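You operate a simulated robot arm through the tools that you are given. There is no shell and no other tool.

You run a simulated robot arm. Do the job below in one go: nothing can be reset, and whatever is moved stays where it is left.

JOB
Soak the dirty green cloth clean in the basin, then drain it.
Fine: two pumps of soap first, no spills; the cloth ends on the counter by the wall.

It is judged by the outcome, as a careful person would: the job done as asked, and still so three seconds after it is handed in. It fails if anything else is knocked over, pushed out of place, dropped, spilled or broken. Flat cloth is picked up by pressing the open fingertips on it (5 to 10 N) and closing them slowly along it; thin cloth reads only 2 to 8 mm in the jaws.

ROBOT AND FRAMES
A 7-joint arm with a three-finger gripper, fixed in place. Base frame: the origin is on the floor under the middle of its stand, x ahead of it, y to its left, z up; the work surface is at about z = 0.765. Lengths are in m, angles in degrees, forces in N, time in s.
It reaches about 1.342 m from its shoulder. Its first joint turns from -166.0 to 166.0 degrees. Payload 2.69 kg.
The TCP is the grasp point between the finger pads, 0.03 m short of the fingertips. In the tool frame z runs along the fingers and y along their closing line. The gripper opens to 0.128 m; its body begins 0.117 m behind the TCP.
Orientation is told as [roll, pitch, yaw] about the base's x, y, z axes, in that order, counted from this pose: with the fingers straight down and closing along the base's y, the tool's x points along the base's -x, its y along +y and its z along -z.

CONTROLS
- The arm moves only by the tool move_arm. Its argument "rows" is one flat list of numbers, 7 for each row, row after row: the shift along the base's x, y, z in units of 25 mm (1.0 is 25 mm), then the turn, a rotation vector about the base's x, y, z in units of 8 degrees (1.0 is 8 degrees), then the finger opening in m, from 0 to 0.128. In form: [x, y, z, rx, ry, rz, claw, x, y, z, rx, ry, rz, claw, ...]. A call has 1 to 20 rows; each row shifts and turns the commanded pose from where the row before left it. A call with a number of a shift or a turn outside -1 to 1 is refused whole. Each row takes 0.2 s and may step no farther than 0.05 m and 8.6 degrees from the row before; otherwise, or with a gripper value out of range, the whole call is refused. Where a pose cannot be reached the arm comes as near as it can. A force on the tool above 40 N (or 10 N above the force at the start of the call, whichever is more), or a blocked arm, ends the call early, and 0.2 s more pass. Each finger travels about 0.127 m/s and halts on what it meets, pressing with about 24 N; the grip force reading is that of the motor and also rises with nothing between the fingers. The clock runs only during rows and for 0.2 s after the last one: add rows that do not move to give the fingers time. It gives the time, the measured TCP pose, the force on the tool (base axes), the opening and the grip force at its end, in the units of the frame above (readings bear some noise), with the torque about the TCP (base axes, N m) and any sound that the robot's microphone picked up.
- Cameras (640 x 400 px; columns grow to the right, rows downward): "scene" is fixed at [0.2207, -0.5011, 1.502]; the picture's right is [0.43, -0.90, 0.00], its down [-0.69, -0.33, -0.64] and it looks along [0.58, 0.27, -0.77] (base axes); focal length 214 px, centre (320, 200). "wrist" rides on the gripper at [0.058, 0.054, -0.131] in the tool frame; the picture's right is [-0.68, 0.74, 0.00], its down [-0.62, -0.57, -0.55] and it looks along [-0.40, -0.37, 0.84] (tool axes); focal length 234 px, centre (320, 200). There is no depth. A picture from a camera that has moved, and an enlarged one, comes with that camera's place and axes in the base frame and with its lens.
- snapshot(camera): a new picture of that camera. No time passes.
- move_column(by): moves the trunk up (or, below 0, down) by that many m; the arm rides with it, the base frame stays. It gives what a move gives, with no picture.
- zoom(camera, box): a new picture of the part [left, top, right, bottom] of that camera's present view, enlarged. No time passes.
- close_job(): hands the job in; it is judged then, once.

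Nothing tells you positions but the pictures and the camera data. Unless the task says otherwise, let go and move clear before handing in.

The tools are called after ">>>" as name(argument=value, ...) on one line, values as JSON. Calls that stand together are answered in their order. move_arm: Moves the arm, as the interface text tells. Its arguments: {"type":"object","properties":{"rows":{"type":"array","items":{"type":"number"}}},"required":["rows"]} The other tools are called the same way: move_column (by) moves the trunk up or down; snapshot (camera) takes a picture; zoom (camera, box) takes an enlarged picture of a part of a camera's view; close_job () hands the job in.

At the start:

```text
t: 0.0
tcp_pos: [0.6253, -0.4764, 1.2946]
tool_rot: [0.0, 0.1, 0.1]
wrist_force: [-0.6, 0.5, 0.3]
wrist_torque: [-0.03, 0.02, -0.01]
finger_gap: 0.1278
grasp_force: 0.0
trunk travel left (down, up): [-0.15, 0.2]
```

scene: 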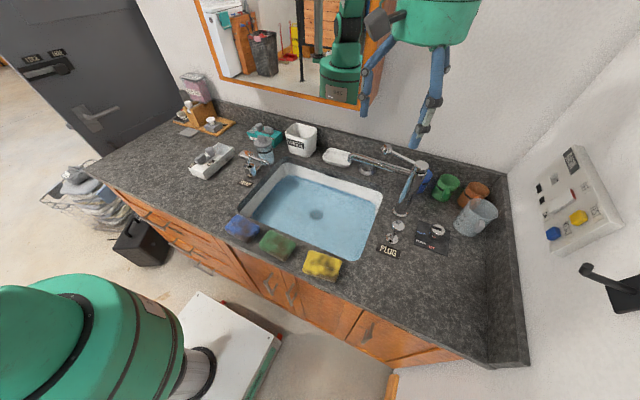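
wrist: 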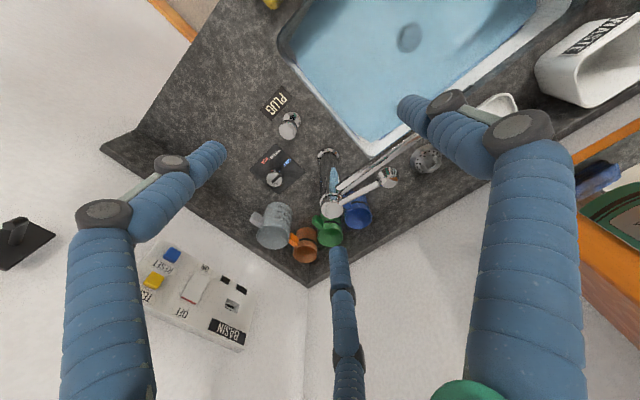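

I see a counter with a basin, three cloths or sponges along the front edge (blue, green, yellow), a tap, a PLUG control and soap pumps on the left. I'll zoom in to read labels and place things before moving.

>>> zoom(camera="scene", box=[220, 160, 400, 290])

>>> zoom(camera="scene", box=[160, 90, 300, 190])

>>> zoom(camera="scene", box=[360, 130, 510, 270])

>>> zoom(camera="scene", box=[510, 130, 640, 270])

>>> zoom(camera="scene", box=[270, 100, 420, 200])

```text
3.08 times, centred on (310, 225) of scene
camera zoom: at [0.2207, -0.5011, 1.502], right [0.43, -0.9, 0.0], down [-0.69, -0.33, -0.64], along [0.58, 0.27, -0.77], focal length 660 px, centre (351, 123)
```

zoom: 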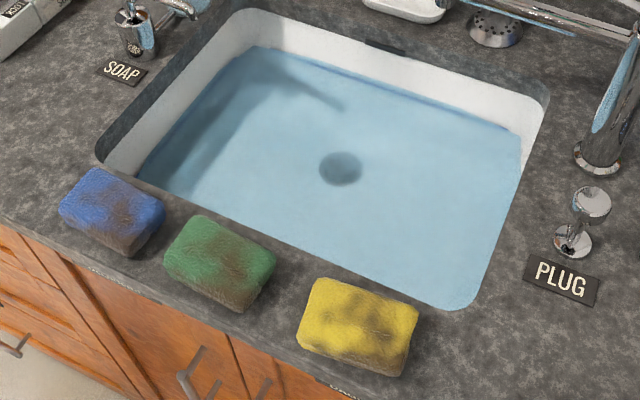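

```text
4.00 times, centred on (230, 140) of scene
camera zoom: at [0.2207, -0.5011, 1.502], right [0.43, -0.9, 0.0], down [-0.69, -0.33, -0.64], along [0.58, 0.27, -0.77], focal length 858 px, centre (680, 440)
```

zoom: 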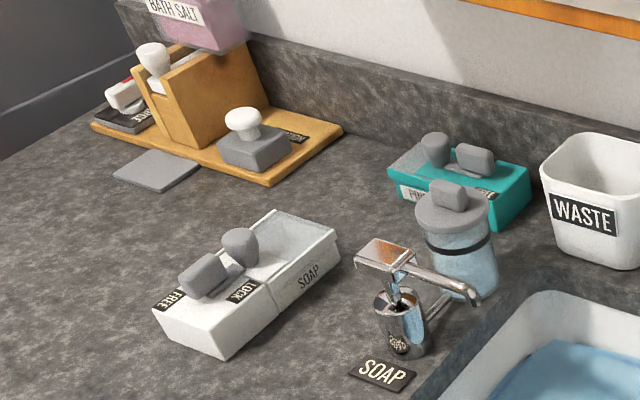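

```text
2.86 times, centred on (435, 200) of scene
camera zoom: at [0.2207, -0.5011, 1.502], right [0.43, -0.9, 0.0], down [-0.69, -0.33, -0.64], along [0.58, 0.27, -0.77], focal length 613 px, centre (-9, 200)
```

zoom: 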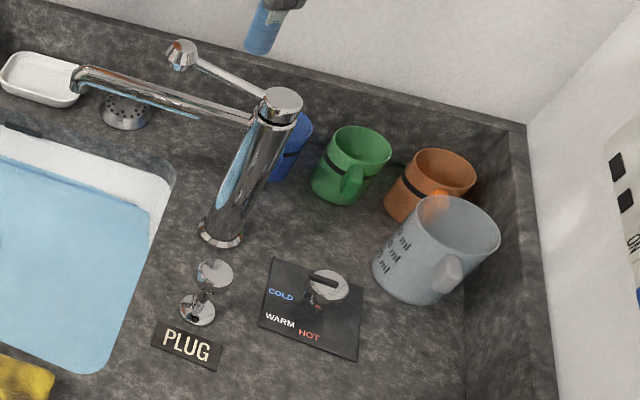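

```text
2.86 times, centred on (575, 200) of scene
camera zoom: at [0.2207, -0.5011, 1.502], right [0.43, -0.9, 0.0], down [-0.69, -0.33, -0.64], along [0.58, 0.27, -0.77], focal length 613 px, centre (-409, 200)
```

zoom: 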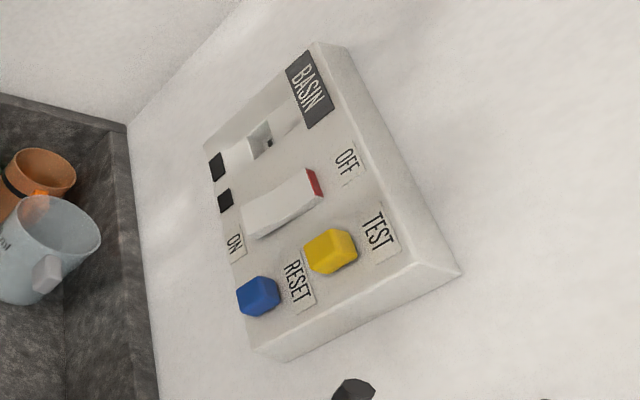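

```text
4.00 times, centred on (345, 150) of scene
camera zoom: at [0.2207, -0.5011, 1.502], right [0.43, -0.9, 0.0], down [-0.69, -0.33, -0.64], along [0.58, 0.27, -0.77], focal length 858 px, centre (220, 400)
```

zoom: 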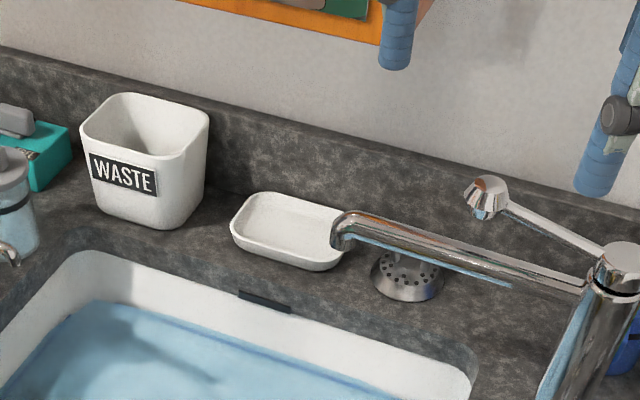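

The three items at the front edge are folded, stained cloth pads. The white SOAP box with FREE/LOCK, the teal box and the switch box need a closer look before I decide on the soap pump.

>>> zoom(camera="scene", box=[185, 140, 241, 182])

>>> zoom(camera="scene", box=[236, 115, 292, 157])

>>> zoom(camera="scene", box=[230, 145, 286, 190])

>>> zoom(camera="scene", box=[170, 70, 245, 140])

>>> zoom(camera="scene", box=[375, 210, 455, 265])

>>> zoom(camera="scene", box=[530, 140, 610, 250])

>>> zoom(camera="scene", box=[220, 205, 350, 285])

>>> zoom(camera="wrist", box=[130, 230, 260, 360])

>>> zoom(camera="wrist", box=[230, 80, 420, 260])

```text
9.52 times, centred on (213, 161) of scene
camera zoom: at [0.2207, -0.5011, 1.502], right [0.43, -0.9, 0.0], down [-0.69, -0.33, -0.64], along [0.58, 0.27, -0.77], focal length 2043 px, centre (1339, 571)
```

zoom: 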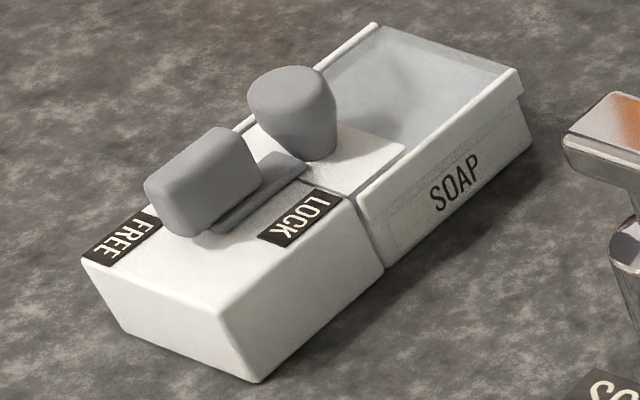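

```text
9.52 times, centred on (264, 136) of scene
camera zoom: at [0.2207, -0.5011, 1.502], right [0.43, -0.9, 0.0], down [-0.69, -0.33, -0.64], along [0.58, 0.27, -0.77], focal length 2043 px, centre (853, 810)
```

zoom: 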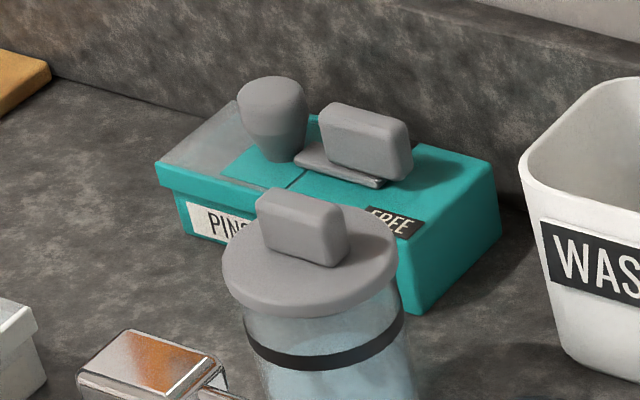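

```text
8.89 times, centred on (258, 168) of scene
camera zoom: at [0.2207, -0.5011, 1.502], right [0.43, -0.9, 0.0], down [-0.69, -0.33, -0.64], along [0.58, 0.27, -0.77], focal length 1906 px, centre (871, 489)
```

zoom: 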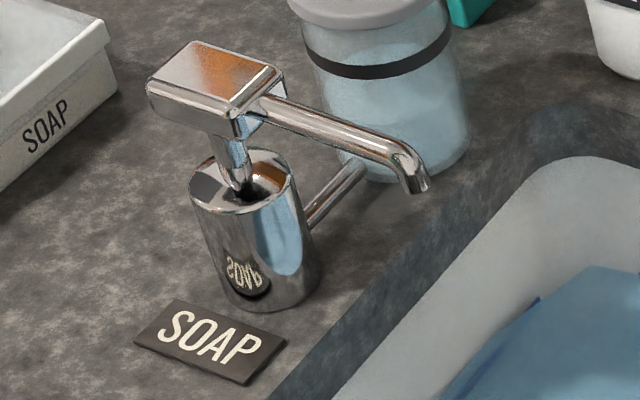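

```text
5.71 times, centred on (208, 105) of scene
camera zoom: at [0.2207, -0.5011, 1.502], right [0.43, -0.9, 0.0], down [-0.69, -0.33, -0.64], along [0.58, 0.27, -0.77], focal length 1226 px, centre (963, 743)
```

zoom: 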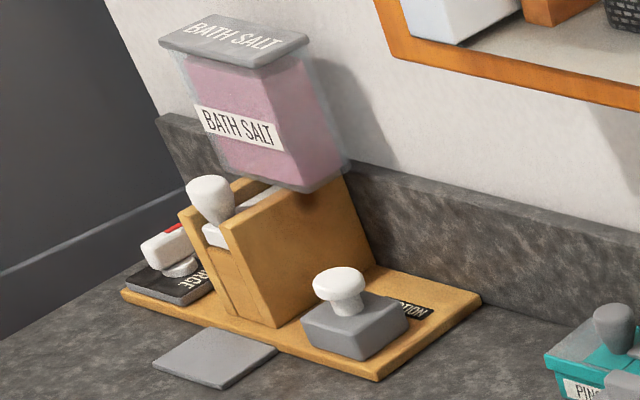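

```text
7.27 times, centred on (415, 238) of scene
camera zoom: at [0.2207, -0.5011, 1.502], right [0.43, -0.9, 0.0], down [-0.69, -0.33, -0.64], along [0.58, 0.27, -0.77], focal length 1560 px, centre (-371, -73)
```

zoom: 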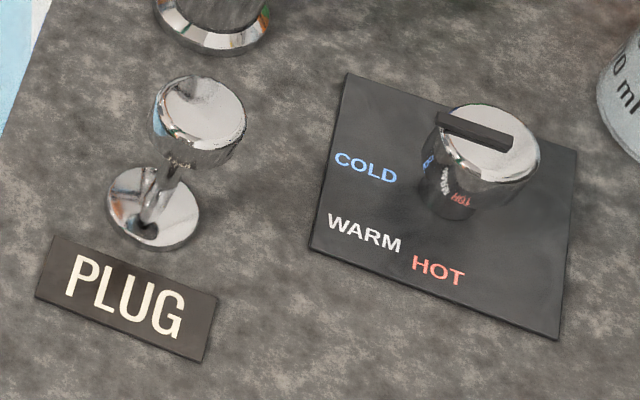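

```text
3.64 times, centred on (570, 195) of scene
camera zoom: at [0.2207, -0.5011, 1.502], right [0.43, -0.9, 0.0], down [-0.69, -0.33, -0.64], along [0.58, 0.27, -0.77], focal length 780 px, centre (-589, 218)
```

zoom: 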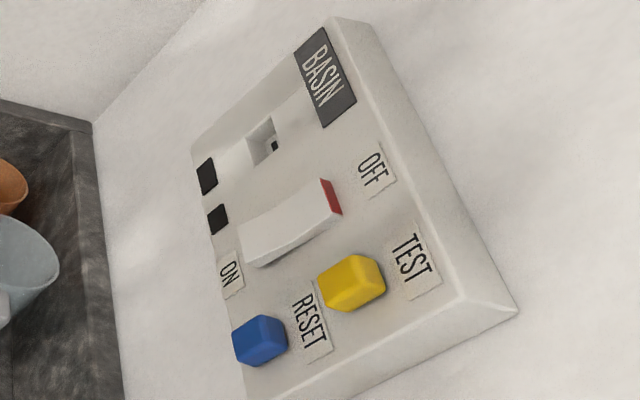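

```text
4.92 times, centred on (285, 245) of scene
camera zoom: at [0.2207, -0.5011, 1.502], right [0.43, -0.9, 0.0], down [-0.69, -0.33, -0.64], along [0.58, 0.27, -0.77], focal length 1056 px, centre (492, -22)
```

zoom: 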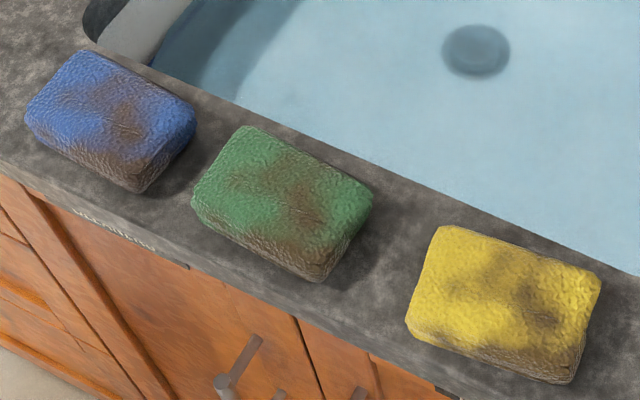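

```text
3.08 times, centred on (195, 295) of wrist
camera zoom: at [0.5674, -0.4239, 1.4252], right [0.68, 0.74, 0.0], down [0.62, -0.57, 0.55], along [0.4, -0.37, -0.84], focal length 720 px, centre (705, -92)
```

zoom: 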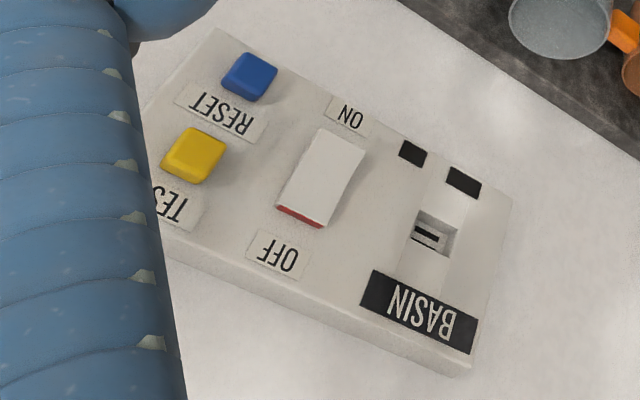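

```text
2.22 times, centred on (325, 170) of wrist
camera zoom: at [0.5674, -0.4239, 1.4252], right [0.68, 0.74, 0.0], down [0.62, -0.57, 0.55], along [0.4, -0.37, -0.84], focal length 520 px, centre (309, 267)
```

zoom: 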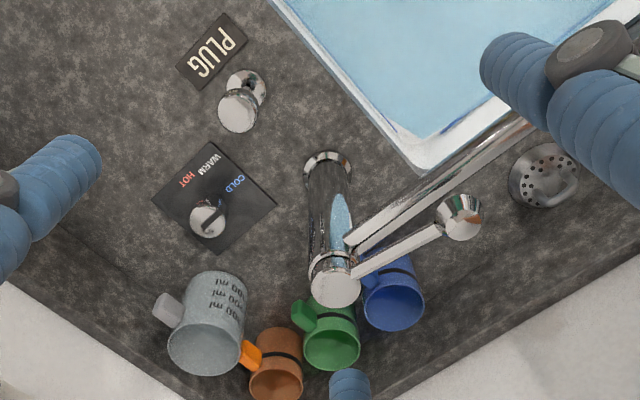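

The basin already holds water, spanning about x 0.57–0.94 and y −0.48–0.04. The green cloth is near (0.495, −0.20), the soap pump head near (0.77, 0.12, 0.90) with its spout over the basin, and the PLUG knob is beside the tap. First I'll close the fingers in free air to see what shape they make.

>>> move_arm(rows=[0, 0, 0, 0, 0, 0, 0.06, 0, 0, 0, 0, 0, 0, 0.0, 0, 0, 0, 0, 0, 0, 0.0, 0, 0, 0, 0, 0, 0, 0.0, 0, 0, 0, 0, 0, 0, 0.0])

>>> snapshot(camera="wrist")

>>> snapshot(camera="scene")

```text
t: 1.2
tcp_pos: [0.6261, -0.4784, 1.2936]
tool_rot: [0.1, 0.0, 0.0]
wrist_force: [-0.1, -0.4, 0.0]
wrist_torque: [0.0, -0.03, -0.01]
finger_gap: 0.0022
grasp_force: 23.6
trunk travel left (down, up): [-0.15, 0.2]
```

```text
taken
camera wrist: at [0.5674, -0.4239, 1.4252], right [0.68, 0.74, 0.0], down [0.62, -0.57, 0.55], along [0.4, -0.37, -0.84], focal length 234 px, centre (320, 200)
```

wrist: 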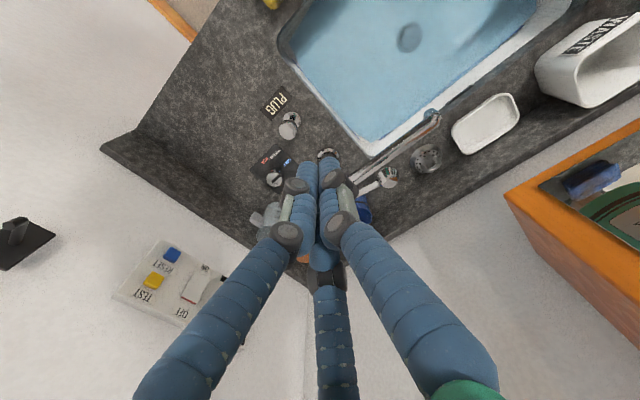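

```text
taken
```

scene: 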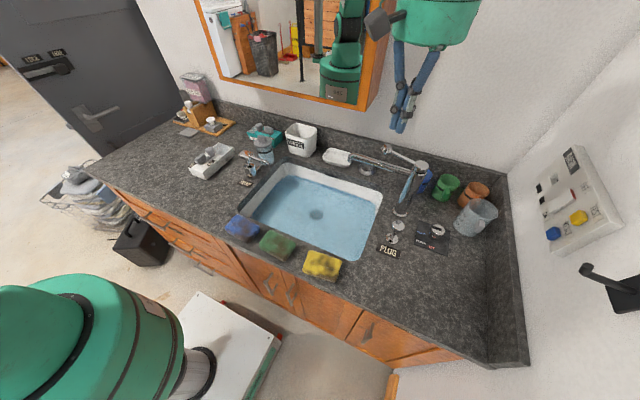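

The closed fingers meet in one tight point, which suits pressing the pump. I'll move high over the counter towards the pump and look at it from the wrist.

>>> move_arm(rows=[0.1, 1, -0.1, 0, 0, 0, 0, 0.1, 1, -0.1, 0, 0, 0, 0, 0.1, 1, -0.1, 0, 0, 0, 0, 0.1, 1, -0.1, 0, 0, 0, 0, 0.1, 1, -0.1, 0, 0, 0, 0, 0.1, 1, -0.1, 0, 0, 0, 0, 0.1, 1, -0.1, 0, 0, 0, 0, 0.1, 1, -0.1, 0, 0, 0, 0, 0.1, 1, -0.1, 0, 0, 0, 0, 0.1, 1, -0.1, 0, 0, 0, 0, 0.1, 1, -0.1, 0, 0, 0, 0, 0.1, 1, -0.1, 0, 0, 0, 0, 0.1, 1, -0.1, 0, 0, 0, 0, 0.1, 1, -0.1, 0, 0, 0, 0, 0.1, 1, -0.1, 0, 0, 0, 0, 0.1, 1, -0.1, 0, 0, 0, 0, 0.1, 1, -0.1, 0, 0, 0, 0, 0.1, 1, -0.1, 0, 0, 0, 0, 0.1, 1, -0.1, 0, 0, 0, 0, 0.1, 1, -0.1, 0, 0, 0, 0])

>>> snapshot(camera="wrist")

>>> snapshot(camera="scene")

```text
t: 5.4
tcp_pos: [0.6758, 0.0226, 1.2433]
tool_rot: [0.0, 0.0, -0.1]
wrist_force: [0.0, 0.2, -0.3]
wrist_torque: [0.03, -0.01, -0.01]
finger_gap: 0.0024
grasp_force: 24.6
trunk travel left (down, up): [-0.15, 0.2]
```

```text
taken
camera wrist: at [0.6179, 0.0766, 1.3759], right [0.68, 0.74, 0.0], down [0.62, -0.57, 0.55], along [0.4, -0.37, -0.84], focal length 234 px, centre (320, 200)
```

wrist: 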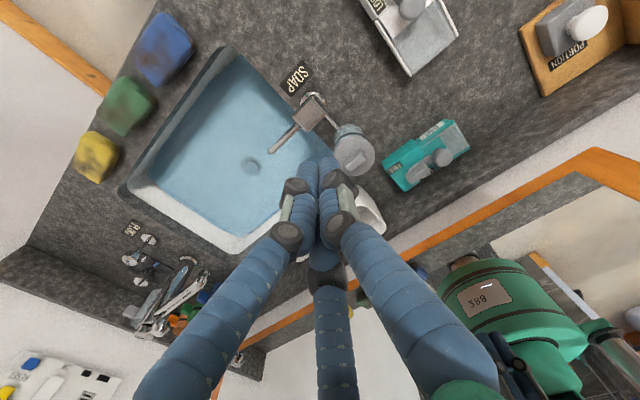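

```text
taken
```

scene: 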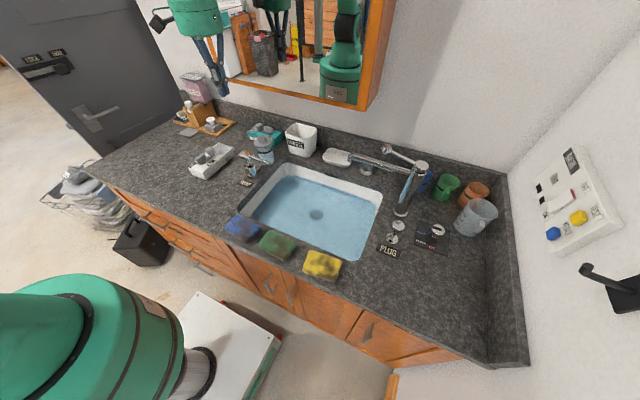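

>>> zoom(camera="wrist", box=[220, 50, 420, 190])

>>> zoom(camera="wrist", box=[60, 0, 220, 200])

```text
2.86 times, centred on (320, 120) of wrist
camera zoom: at [0.6179, 0.0766, 1.3759], right [0.68, 0.74, 0.0], down [0.62, -0.57, 0.55], along [0.4, -0.37, -0.84], focal length 669 px, centre (320, 429)
```

zoom: 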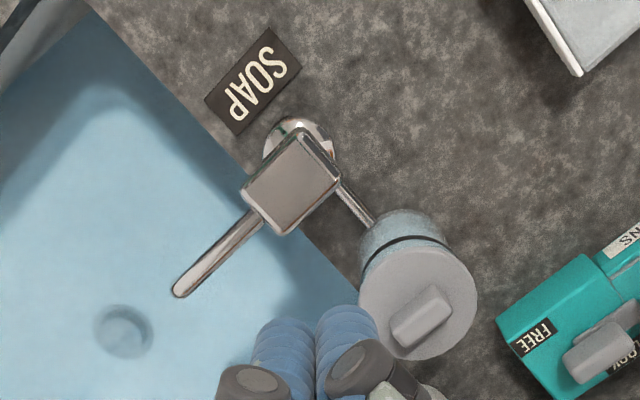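

```text
2.00 times, centred on (140, 100) of wrist
camera zoom: at [0.6179, 0.0766, 1.3759], right [0.68, 0.74, 0.0], down [0.62, -0.57, 0.55], along [0.4, -0.37, -0.84], focal length 468 px, centre (680, 400)
```

zoom: 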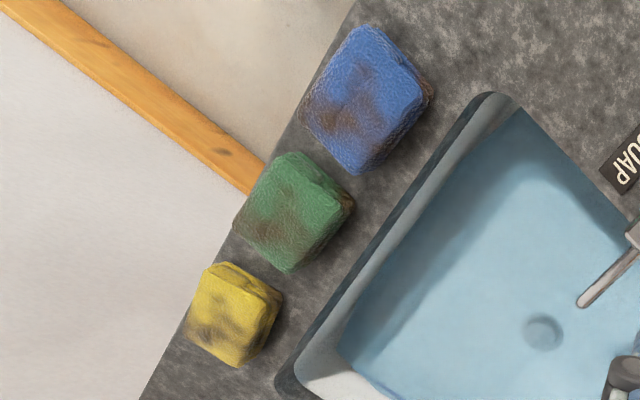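

The two cameras together suggest the counter top is nearer z ≈ 0.88 than 0.765, with the drain at about 0.77 and the pump head near (0.67, 0.01, 1.0). I need another viewpoint to settle this before touching anything.

>>> move_arm(rows=[-1, 0.7, 0, 0, 0, 0, 0, -1, 0.7, 0, 0, 0, 0, 0, -1, 0.7, 0, 0, 0, 0, 0, -1, 0.7, 0, 0, 0, 0, 0, -1, 0.7, 0, 0, 0, 0, 0, -1, 0.7, 0, 0, 0, 0, 0])

>>> snapshot(camera="wrist")

>>> zoom(camera="wrist", box=[250, 60, 450, 190])

>>> zoom(camera="wrist", box=[60, 60, 260, 260])

```text
t: 6.8
tcp_pos: [0.5269, 0.1268, 1.2443]
tool_rot: [-0.1, 0.0, -0.1]
wrist_force: [1.3, 0.3, 0.1]
wrist_torque: [-0.01, 0.02, 0.01]
finger_gap: 0.0024
grasp_force: 23.9
trunk travel left (down, up): [-0.15, 0.2]
```

```text
taken
camera wrist: at [0.4677, 0.1805, 1.3751], right [0.68, 0.74, 0.0], down [0.61, -0.57, 0.55], along [0.4, -0.37, -0.84], focal length 234 px, centre (320, 200)
```

wrist: 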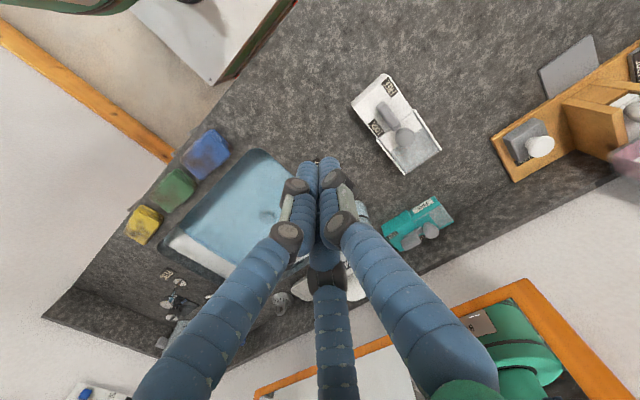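

```text
3.08 times, centred on (350, 125) of wrist
camera zoom: at [0.4677, 0.1805, 1.3751], right [0.68, 0.74, 0.0], down [0.61, -0.57, 0.55], along [0.4, -0.37, -0.84], focal length 720 px, centre (228, 431)
```

zoom: 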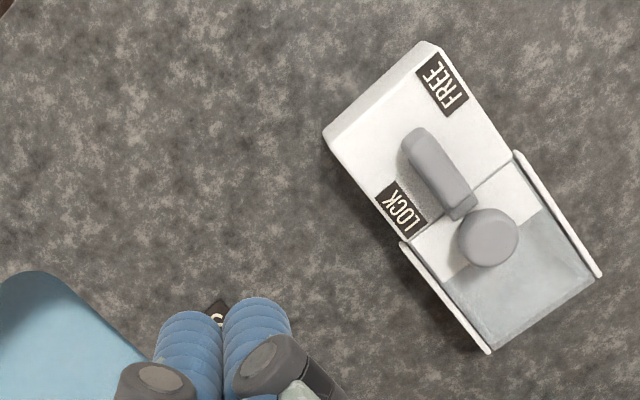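

```text
2.00 times, centred on (160, 160) of wrist
camera zoom: at [0.4677, 0.1805, 1.3751], right [0.68, 0.74, 0.0], down [0.61, -0.57, 0.55], along [0.4, -0.37, -0.84], focal length 468 px, centre (640, 280)
```

zoom: 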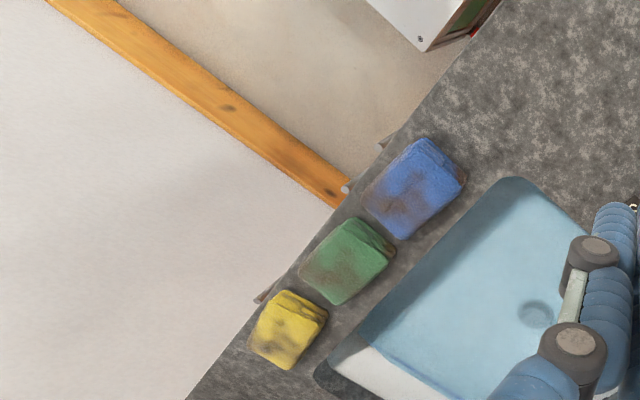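

The wrist views agree well with the scene camera on the green cloth (top near (0.44, −0.24, 0.926)), so the counter really is at about z ≈ 0.88. The pump head is near (0.672, 0.004, ~1.0) with its spout over the water, so I'll hover just above it and check.

>>> move_arm(rows=[0.82, -0.7, -0.2, 0, 0, 0, 0, 0.82, -0.7, -0.6, 0, 0, 0, 0, 0.82, -0.7, -0.9, 0, 0, 0, 0, 0.82, -0.7, -0.9, 0, 0, 0, 0, 0.82, -0.7, -0.9, 0, 0, 0, 0, 0.82, -0.7, -0.9, 0, 0, 0, 0, 0.82, -0.7, -0.9, 0, 0, 0, 0])

>>> snapshot(camera="wrist")

>>> zoom(camera="scene", box=[200, 90, 320, 190])

```text
t: 8.4
tcp_pos: [0.6688, 0.005, 1.1098]
tool_rot: [0.1, -0.1, 0.0]
wrist_force: [-1.4, -0.4, -0.6]
wrist_torque: [-0.02, -0.02, -0.01]
finger_gap: 0.0023
grasp_force: 24.2
trunk travel left (down, up): [-0.15, 0.2]
```

```text
taken
camera wrist: at [0.6111, 0.0585, 1.2416], right [0.68, 0.74, 0.0], down [0.62, -0.57, 0.55], along [0.4, -0.37, -0.84], focal length 234 px, centre (320, 200)
```

wrist: 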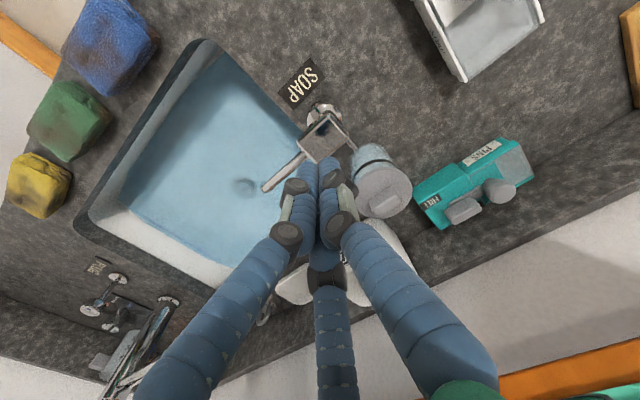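

```text
4.00 times, centred on (260, 140) of scene
camera zoom: at [0.2207, -0.5011, 1.502], right [0.43, -0.9, 0.0], down [-0.69, -0.33, -0.64], along [0.58, 0.27, -0.77], focal length 858 px, centre (560, 440)
```

zoom: 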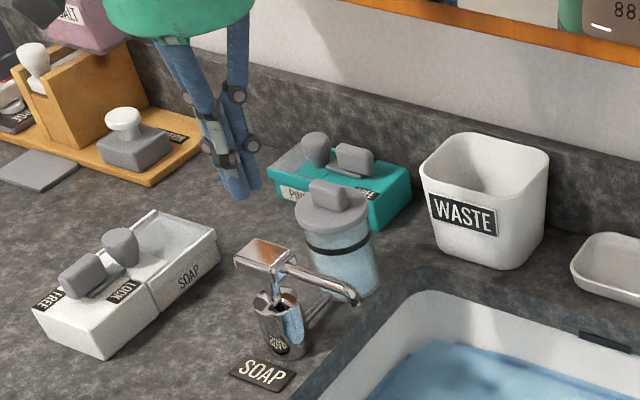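

The tip sits directly above the pump head in both views. I'll lower in small steps and watch the force for contact.

>>> move_arm(rows=[0, -0.1, -1, 0, 0, 0, 0, 0, 0, -0.8, 0, 0, 0, 0, 0, 0, -0.2, 0, 0, 0, 0, 0, 0, -0.2, 0, 0, 0, 0, 0, 0, -0.2, 0, 0, 0, 0])

>>> zoom(camera="scene", box=[200, 90, 320, 190])

>>> zoom(camera="wrist", box=[240, 80, 400, 200])

```text
t: 9.6
tcp_pos: [0.6691, 0.0023, 1.0515]
tool_rot: [0.0, 0.0, 0.0]
wrist_force: [0.2, -0.5, 0.7]
wrist_torque: [-0.01, -0.01, 0.0]
finger_gap: 0.0021
grasp_force: 23.9
trunk travel left (down, up): [-0.15, 0.2]
```

```text
4.00 times, centred on (260, 140) of scene
camera zoom: at [0.2207, -0.5011, 1.502], right [0.43, -0.9, 0.0], down [-0.69, -0.33, -0.64], along [0.58, 0.27, -0.77], focal length 858 px, centre (560, 440)
```

zoom: 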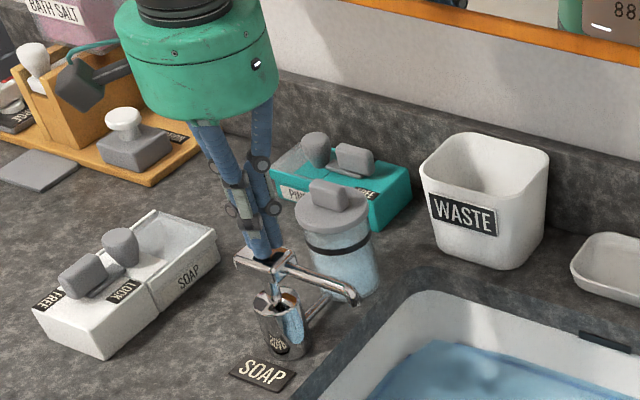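

```text
3.33 times, centred on (320, 140) of wrist
camera zoom: at [0.6111, 0.0559, 1.1823], right [0.68, 0.74, 0.0], down [0.62, -0.57, 0.55], along [0.4, -0.37, -0.84], focal length 781 px, centre (320, 400)
```

zoom: 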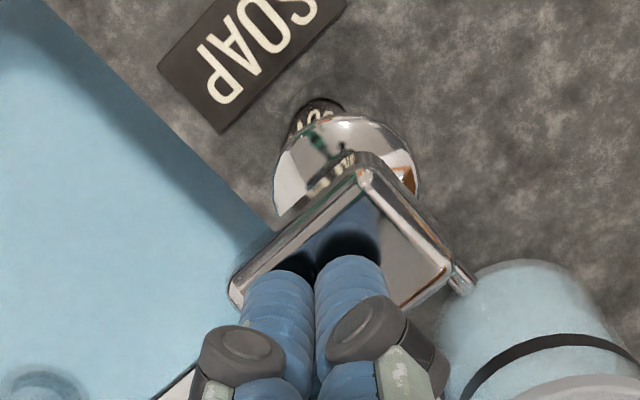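

The tips are a centimetre or so above the chrome head, well centred. I'll ease down onto it.

>>> move_arm(rows=[0, 0, -0.15, 0, 0, 0, 0, 0, 0, -0.15, 0, 0, 0, 0, 0, 0, -0.15, 0, 0, 0, 0])

```text
t: 10.4
tcp_pos: [0.6694, 0.003, 1.0399]
tool_rot: [0.0, 0.1, -0.1]
wrist_force: [0.9, -0.4, 1.2]
wrist_torque: [-0.02, 0.0, -0.03]
finger_gap: 0.006
grasp_force: 31.8
trunk travel left (down, up): [-0.15, 0.2]
```

>>> move_arm(rows=[0, 0, -0.15, 0, 0, 0, 0, 0, 0, -0.15, 0, 0, 0, 0])

>>> zoom(camera="wrist", box=[240, 80, 400, 200])

>>> zoom(camera="scene", box=[220, 120, 300, 190])

```text
t: 11.0
tcp_pos: [0.6692, 0.0026, 1.0332]
tool_rot: [0.0, -0.1, 0.0]
wrist_force: [-0.5, -0.5, 2.5]
wrist_torque: [-0.05, 0.03, 0.02]
finger_gap: 0.0059
grasp_force: 31.4
trunk travel left (down, up): [-0.15, 0.2]
```

```text
3.33 times, centred on (320, 140) of wrist
camera zoom: at [0.611, 0.0559, 1.1637], right [0.68, 0.74, 0.0], down [0.62, -0.57, 0.55], along [0.4, -0.37, -0.84], focal length 781 px, centre (320, 400)
```

zoom: 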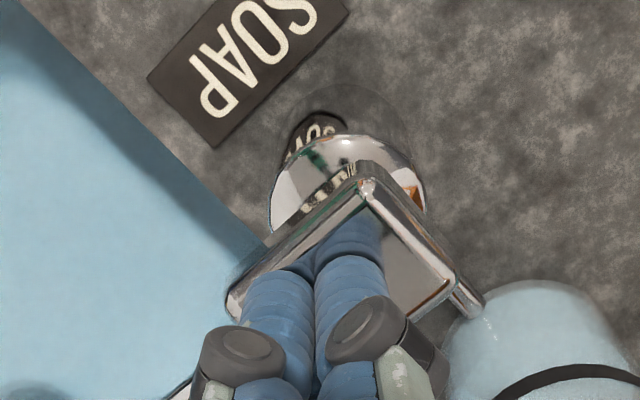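

```text
5.71 times, centred on (260, 155) of scene
camera zoom: at [0.2207, -0.5011, 1.502], right [0.43, -0.9, 0.0], down [-0.69, -0.33, -0.64], along [0.58, 0.27, -0.77], focal length 1226 px, centre (663, 457)
```

zoom: 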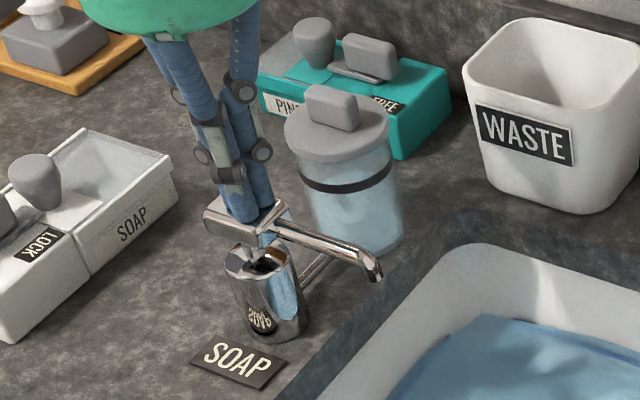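

The tips are now touching the head (about +2.5 N upward). I'll press down gradually and look for the stroke end, a sound, or soap at the spout.

>>> move_arm(rows=[0, 0, -0.15, 0, 0, 0, 0, 0, 0, -0.15, 0, 0, 0, 0])

```text
t: 11.6
tcp_pos: [0.6691, 0.0026, 1.0247]
tool_rot: [0.0, 0.0, 0.0]
wrist_force: [0.0, -0.2, 2.7]
wrist_torque: [-0.01, 0.0, 0.02]
finger_gap: 0.0061
grasp_force: 31.4
trunk travel left (down, up): [-0.15, 0.2]
```

>>> move_arm(rows=[0, 0, -0.15, 0, 0, 0, 0, 0, 0, -0.15, 0, 0, 0, 0])

>>> zoom(camera="scene", box=[220, 120, 300, 190])

```text
t: 12.2
tcp_pos: [0.6709, 0.0026, 1.0244]
tool_rot: [0.1, -0.4, 0.0]
wrist_force: [-0.5, -0.5, 17.6]
wrist_torque: [-0.03, 0.23, -0.01]
finger_gap: 0.0059
grasp_force: 31.4
trunk travel left (down, up): [-0.15, 0.2]
stopped in row 2: the force on the tool passed its limit at 45 N (the readings are from after the stop); the commanded pose is now the measured one
```

```text
5.71 times, centred on (260, 155) of scene
camera zoom: at [0.2207, -0.5011, 1.502], right [0.43, -0.9, 0.0], down [-0.69, -0.33, -0.64], along [0.58, 0.27, -0.77], focal length 1226 px, centre (663, 457)
```

zoom: 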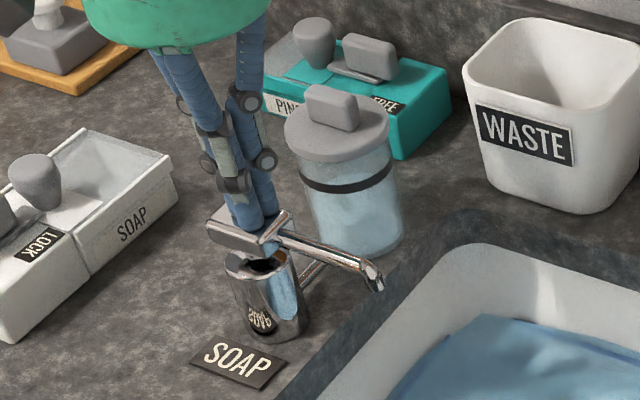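

The head reached its bottom stop after roughly a 14 mm stroke. I'll look at the spout, then lift off to let the pump return.

>>> zoom(camera="scene", box=[245, 150, 305, 200])

>>> move_arm(rows=[0, 0, 0.4, 0, 0, 0, 0, 0, 0, 0.4, 0, 0, 0, 0, 0, 0, 0.6, 0, 0, 0, 0, 0, 0, 0, 0, 0, 0, 0])

>>> zoom(camera="scene", box=[220, 120, 300, 190])

>>> zoom(camera="wrist", box=[160, 80, 360, 230])

```text
8.00 times, centred on (275, 175) of scene
camera zoom: at [0.2207, -0.5011, 1.502], right [0.43, -0.9, 0.0], down [-0.69, -0.33, -0.64], along [0.58, 0.27, -0.77], focal length 1716 px, centre (680, 400)
```

zoom: 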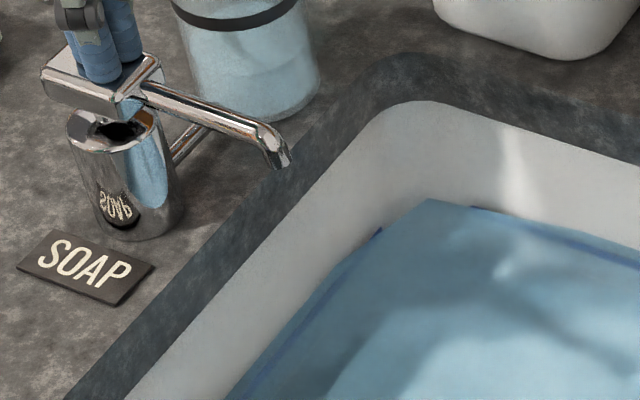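

```text
t: 13.2
tcp_pos: [0.6694, 0.003, 1.0568]
tool_rot: [-0.1, -0.2, -0.1]
wrist_force: [-0.6, -1.4, 0.6]
wrist_torque: [-0.01, -0.02, 0.01]
finger_gap: 0.0021
grasp_force: 31.4
trunk travel left (down, up): [-0.15, 0.2]
```

```text
5.71 times, centred on (260, 155) of scene
camera zoom: at [0.2207, -0.5011, 1.502], right [0.43, -0.9, 0.0], down [-0.69, -0.33, -0.64], along [0.58, 0.27, -0.77], focal length 1226 px, centre (663, 457)
```

zoom: 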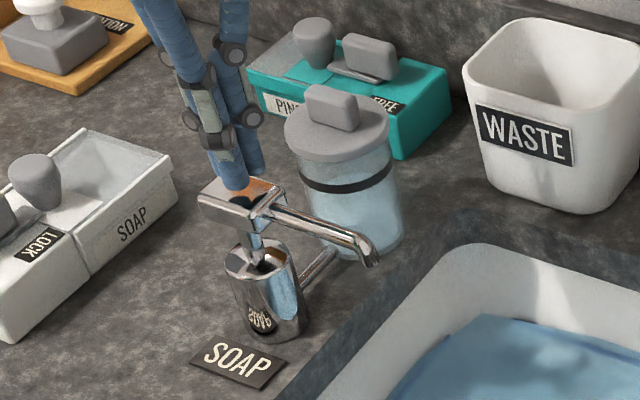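

```text
2.67 times, centred on (260, 155) of wrist
camera zoom: at [0.6116, 0.056, 1.1876], right [0.68, 0.74, 0.0], down [0.61, -0.57, 0.55], along [0.41, -0.37, -0.83], focal length 624 px, centre (480, 320)
```

zoom: 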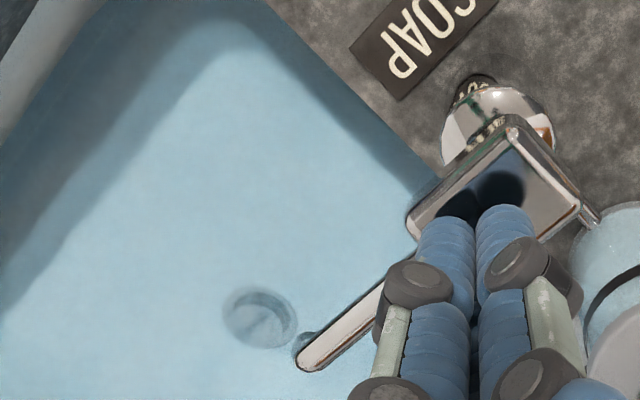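

The head sprang back up. I'll check closely for soap under the spout before the second stroke.

>>> zoom(camera="wrist", box=[220, 180, 290, 230])

>>> zoom(camera="scene", box=[250, 155, 390, 260])

```text
8.00 times, centred on (255, 205) of wrist
camera zoom: at [0.6116, 0.056, 1.1876], right [0.68, 0.74, 0.0], down [0.61, -0.57, 0.55], along [0.41, -0.37, -0.83], focal length 1873 px, centre (840, 160)
```

zoom: 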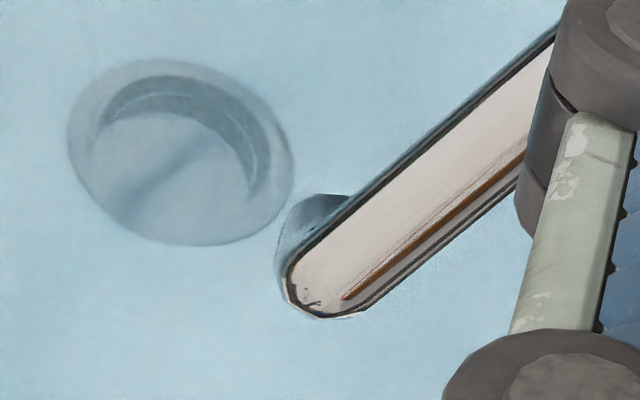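

```text
3.81 times, centred on (320, 208) of scene
camera zoom: at [0.2207, -0.5011, 1.502], right [0.43, -0.9, 0.0], down [-0.69, -0.33, -0.64], along [0.58, 0.27, -0.77], focal length 817 px, centre (320, 171)
```

zoom: 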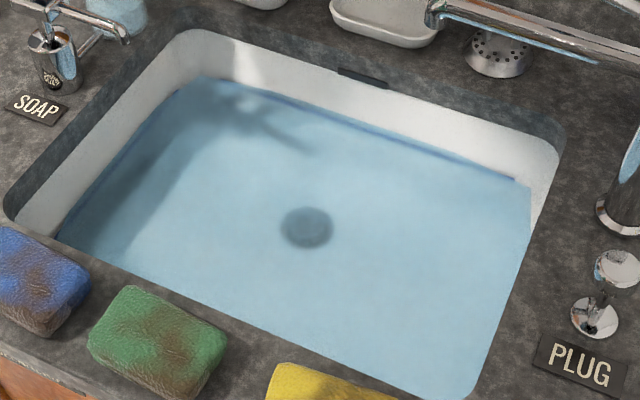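

No foam is drawn, but the stroke ran to its hard stop and returned. Now I'll make the second full stroke the same way.

>>> move_arm(rows=[0, 0, -0.6, 0, 0, 0, 0, 0, 0, -0.3, 0, 0, 0, 0, 0, 0, -0.3, 0, 0, 0, 0, 0, 0, -0.15, 0, 0, 0, 0, 0, 0, -0.1, 0, 0, 0, 0, 0, 0, -0.06, 0, 0, 0, 0])

>>> zoom(camera="scene", box=[220, 120, 300, 190])

```text
t: 14.6
tcp_pos: [0.6717, 0.0024, 1.0241]
tool_rot: [0.0, -0.6, 0.0]
wrist_force: [-1.4, 0.4, 18.5]
wrist_torque: [-0.08, 0.25, -0.05]
finger_gap: 0.006
grasp_force: 31.9
trunk travel left (down, up): [-0.15, 0.2]
stopped in row 6: the force on the tool passed its limit at 43 N (the readings are from after the stop); the commanded pose is now the measured one
```

```text
5.71 times, centred on (260, 155) of scene
camera zoom: at [0.2207, -0.5011, 1.502], right [0.43, -0.9, 0.0], down [-0.69, -0.33, -0.64], along [0.58, 0.27, -0.77], focal length 1226 px, centre (663, 457)
```

zoom: 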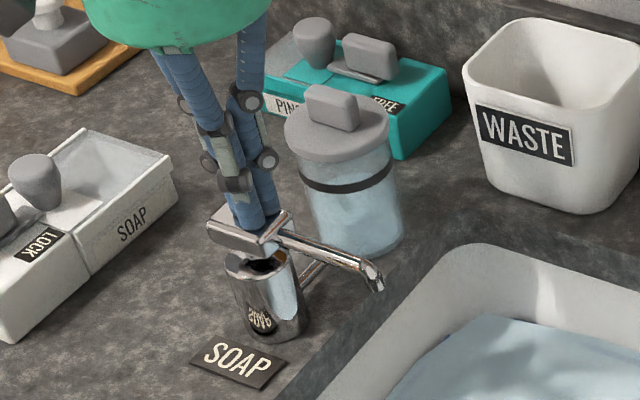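

The second stroke also hit the stop, and the water looks paler now. I'll lift clear and compare the water.

>>> move_arm(rows=[0, 0, 0.4, 0, 0, 0, 0, 0, 0, 0.6, 0, 0, 0, 0, 0, 0, 1, 0, 0, 0, 0, 0, 0, 1, 0, 0, 0, 0, 0, 0, 1, 0, 0, 0, 0, 0, 0, 1, 0, 0, 0, 0, 0, 0, 1, 0, 0, 0, 0])

>>> zoom(camera="scene", box=[220, 140, 400, 290])

>>> snapshot(camera="wrist")

```text
t: 16.2
tcp_pos: [0.67, 0.0026, 1.1715]
tool_rot: [0.0, -0.3, 0.0]
wrist_force: [-0.5, -0.7, -0.1]
wrist_torque: [0.03, 0.01, 0.02]
finger_gap: 0.0019
grasp_force: 31.0
trunk travel left (down, up): [-0.15, 0.2]
```

```text
2.67 times, centred on (310, 215) of scene
camera zoom: at [0.2207, -0.5011, 1.502], right [0.43, -0.9, 0.0], down [-0.69, -0.33, -0.64], along [0.58, 0.27, -0.77], focal length 572 px, centre (347, 160)
```

zoom: 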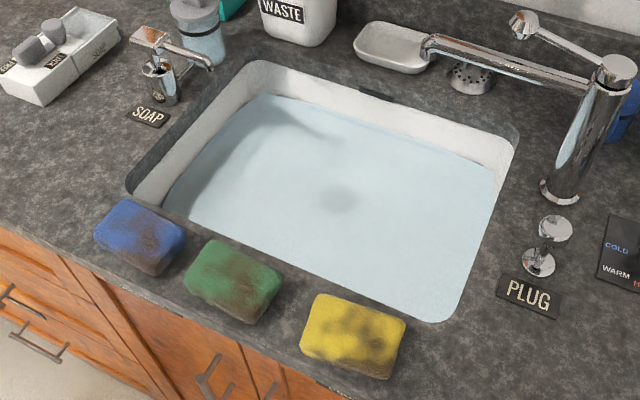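

```text
taken
camera wrist: at [0.6122, 0.0561, 1.3031], right [0.68, 0.74, 0.0], down [0.61, -0.57, 0.55], along [0.41, -0.37, -0.83], focal length 234 px, centre (320, 200)
```

wrist: 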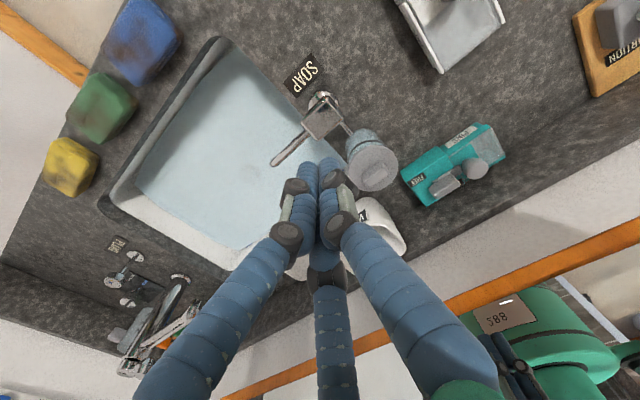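

The water has turned milky with soap. I'll compare with the same crop as during the stroke to judge whether both strokes registered.

>>> zoom(camera="scene", box=[220, 120, 300, 190])

>>> zoom(camera="scene", box=[250, 155, 390, 260])

>>> zoom(camera="scene", box=[245, 150, 305, 200])

```text
5.71 times, centred on (260, 155) of scene
camera zoom: at [0.2207, -0.5011, 1.502], right [0.43, -0.9, 0.0], down [-0.69, -0.33, -0.64], along [0.58, 0.27, -0.77], focal length 1226 px, centre (663, 457)
```

zoom: 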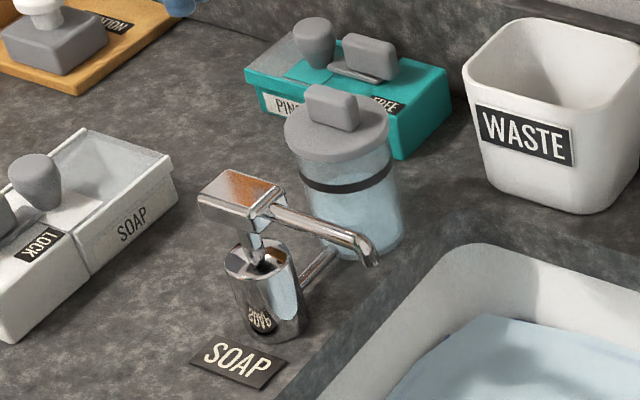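

```text
3.81 times, centred on (320, 208) of scene
camera zoom: at [0.2207, -0.5011, 1.502], right [0.43, -0.9, 0.0], down [-0.69, -0.33, -0.64], along [0.58, 0.27, -0.77], focal length 817 px, centre (320, 171)
```

zoom: 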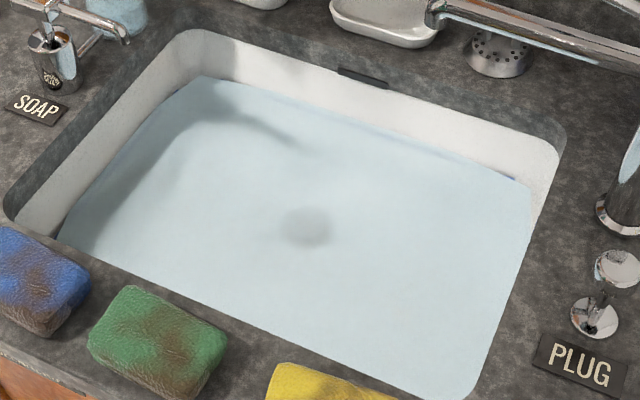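

```text
8.00 times, centred on (275, 175) of scene
camera zoom: at [0.2207, -0.5011, 1.502], right [0.43, -0.9, 0.0], down [-0.69, -0.33, -0.64], along [0.58, 0.27, -0.77], focal length 1716 px, centre (680, 400)
```

zoom: 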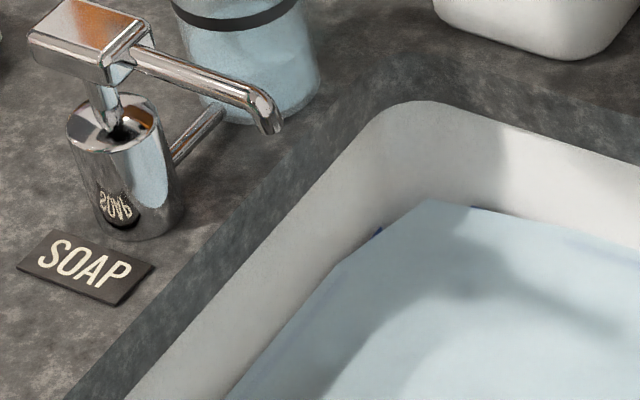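

Two full strokes are done and the water is visibly soapy. The green cloth is a folded pad about 10 cm along y and 6 cm along x, so I'll turn the hand 90° to grip across its short side and hover above it.

>>> move_arm(rows=[-0.733, -0.865, 0, 0, 0, 0.9375, 0.0, -0.733, -0.865, 0, 0, 0, 0.9375, 0.0, -0.733, -0.865, 0, 0, 0, 0.9375, 0.06, -0.733, -0.865, 0, 0, 0, 0.9375, 0.115, -0.733, -0.865, 0, 0, 0, 0.9375, 0.115, -0.733, -0.865, 0, 0, 0, 0.9375, 0.115, -0.733, -0.865, 0, 0, 0, 0.9375, 0.115, -0.733, -0.865, 0, 0, 0, 0.9375, 0.115, -0.733, -0.865, 0, 0, 0, 0.9375, 0.115, -0.733, -0.865, 0, 0, 0, 0.9375, 0.115, -0.733, -0.865, 0, 0, 0, 0.9375, 0.115, -0.733, -0.865, 0, 0, 0, 0.9375, 0.115])

>>> snapshot(camera="wrist")

>>> snapshot(camera="scene")

```text
t: 18.8
tcp_pos: [0.4524, -0.2578, 1.1703]
tool_rot: [0.0, -0.5, 90.2]
wrist_force: [0.4, 0.0, 0.2]
wrist_torque: [-0.03, 0.0, 0.0]
finger_gap: 0.1149
grasp_force: 0.1
trunk travel left (down, up): [-0.15, 0.2]
```

```text
taken
camera wrist: at [0.3984, -0.3168, 1.3019], right [-0.74, 0.68, 0.0], down [0.57, 0.61, 0.55], along [0.37, 0.41, -0.83], focal length 234 px, centre (320, 200)
```

wrist: 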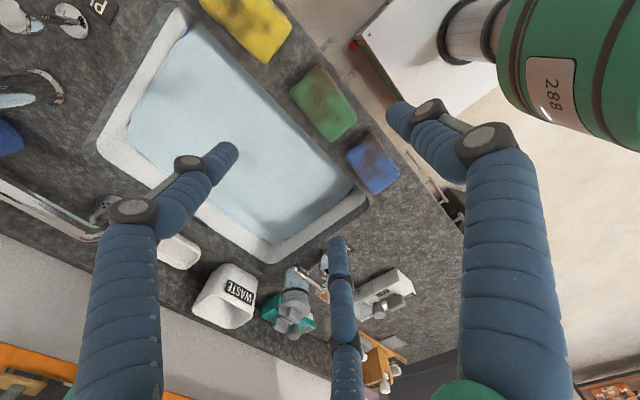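

```text
taken
```

scene: 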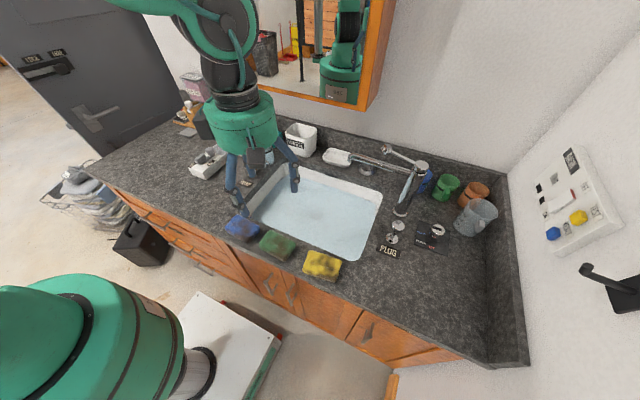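

The hand is turned and open. I'll zoom in on the green cloth from here to refine its outline.

>>> zoom(camera="wrist", box=[200, 0, 420, 200])

>>> zoom(camera="scene", box=[210, 180, 350, 290])

```text
2.00 times, centred on (310, 100) of wrist
camera zoom: at [0.3984, -0.3168, 1.3019], right [-0.74, 0.68, 0.0], down [0.57, 0.61, 0.55], along [0.37, 0.41, -0.83], focal length 468 px, centre (340, 400)
```

zoom: 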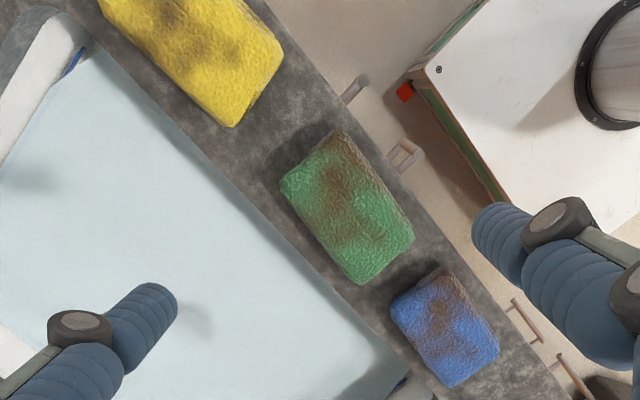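

```text
3.64 times, centred on (280, 235) of scene
camera zoom: at [0.2207, -0.5011, 1.502], right [0.43, -0.9, 0.0], down [-0.69, -0.33, -0.64], along [0.58, 0.27, -0.77], focal length 780 px, centre (466, 73)
```

zoom: 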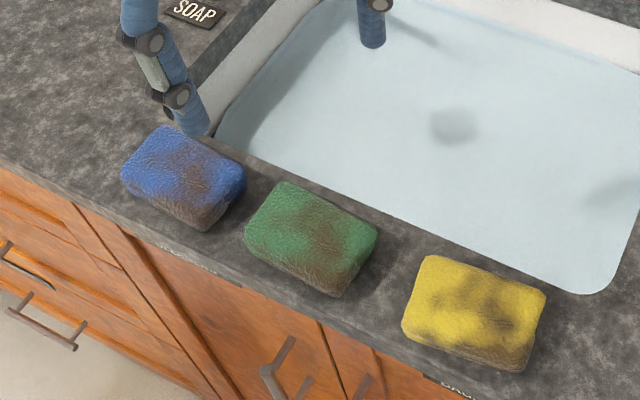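

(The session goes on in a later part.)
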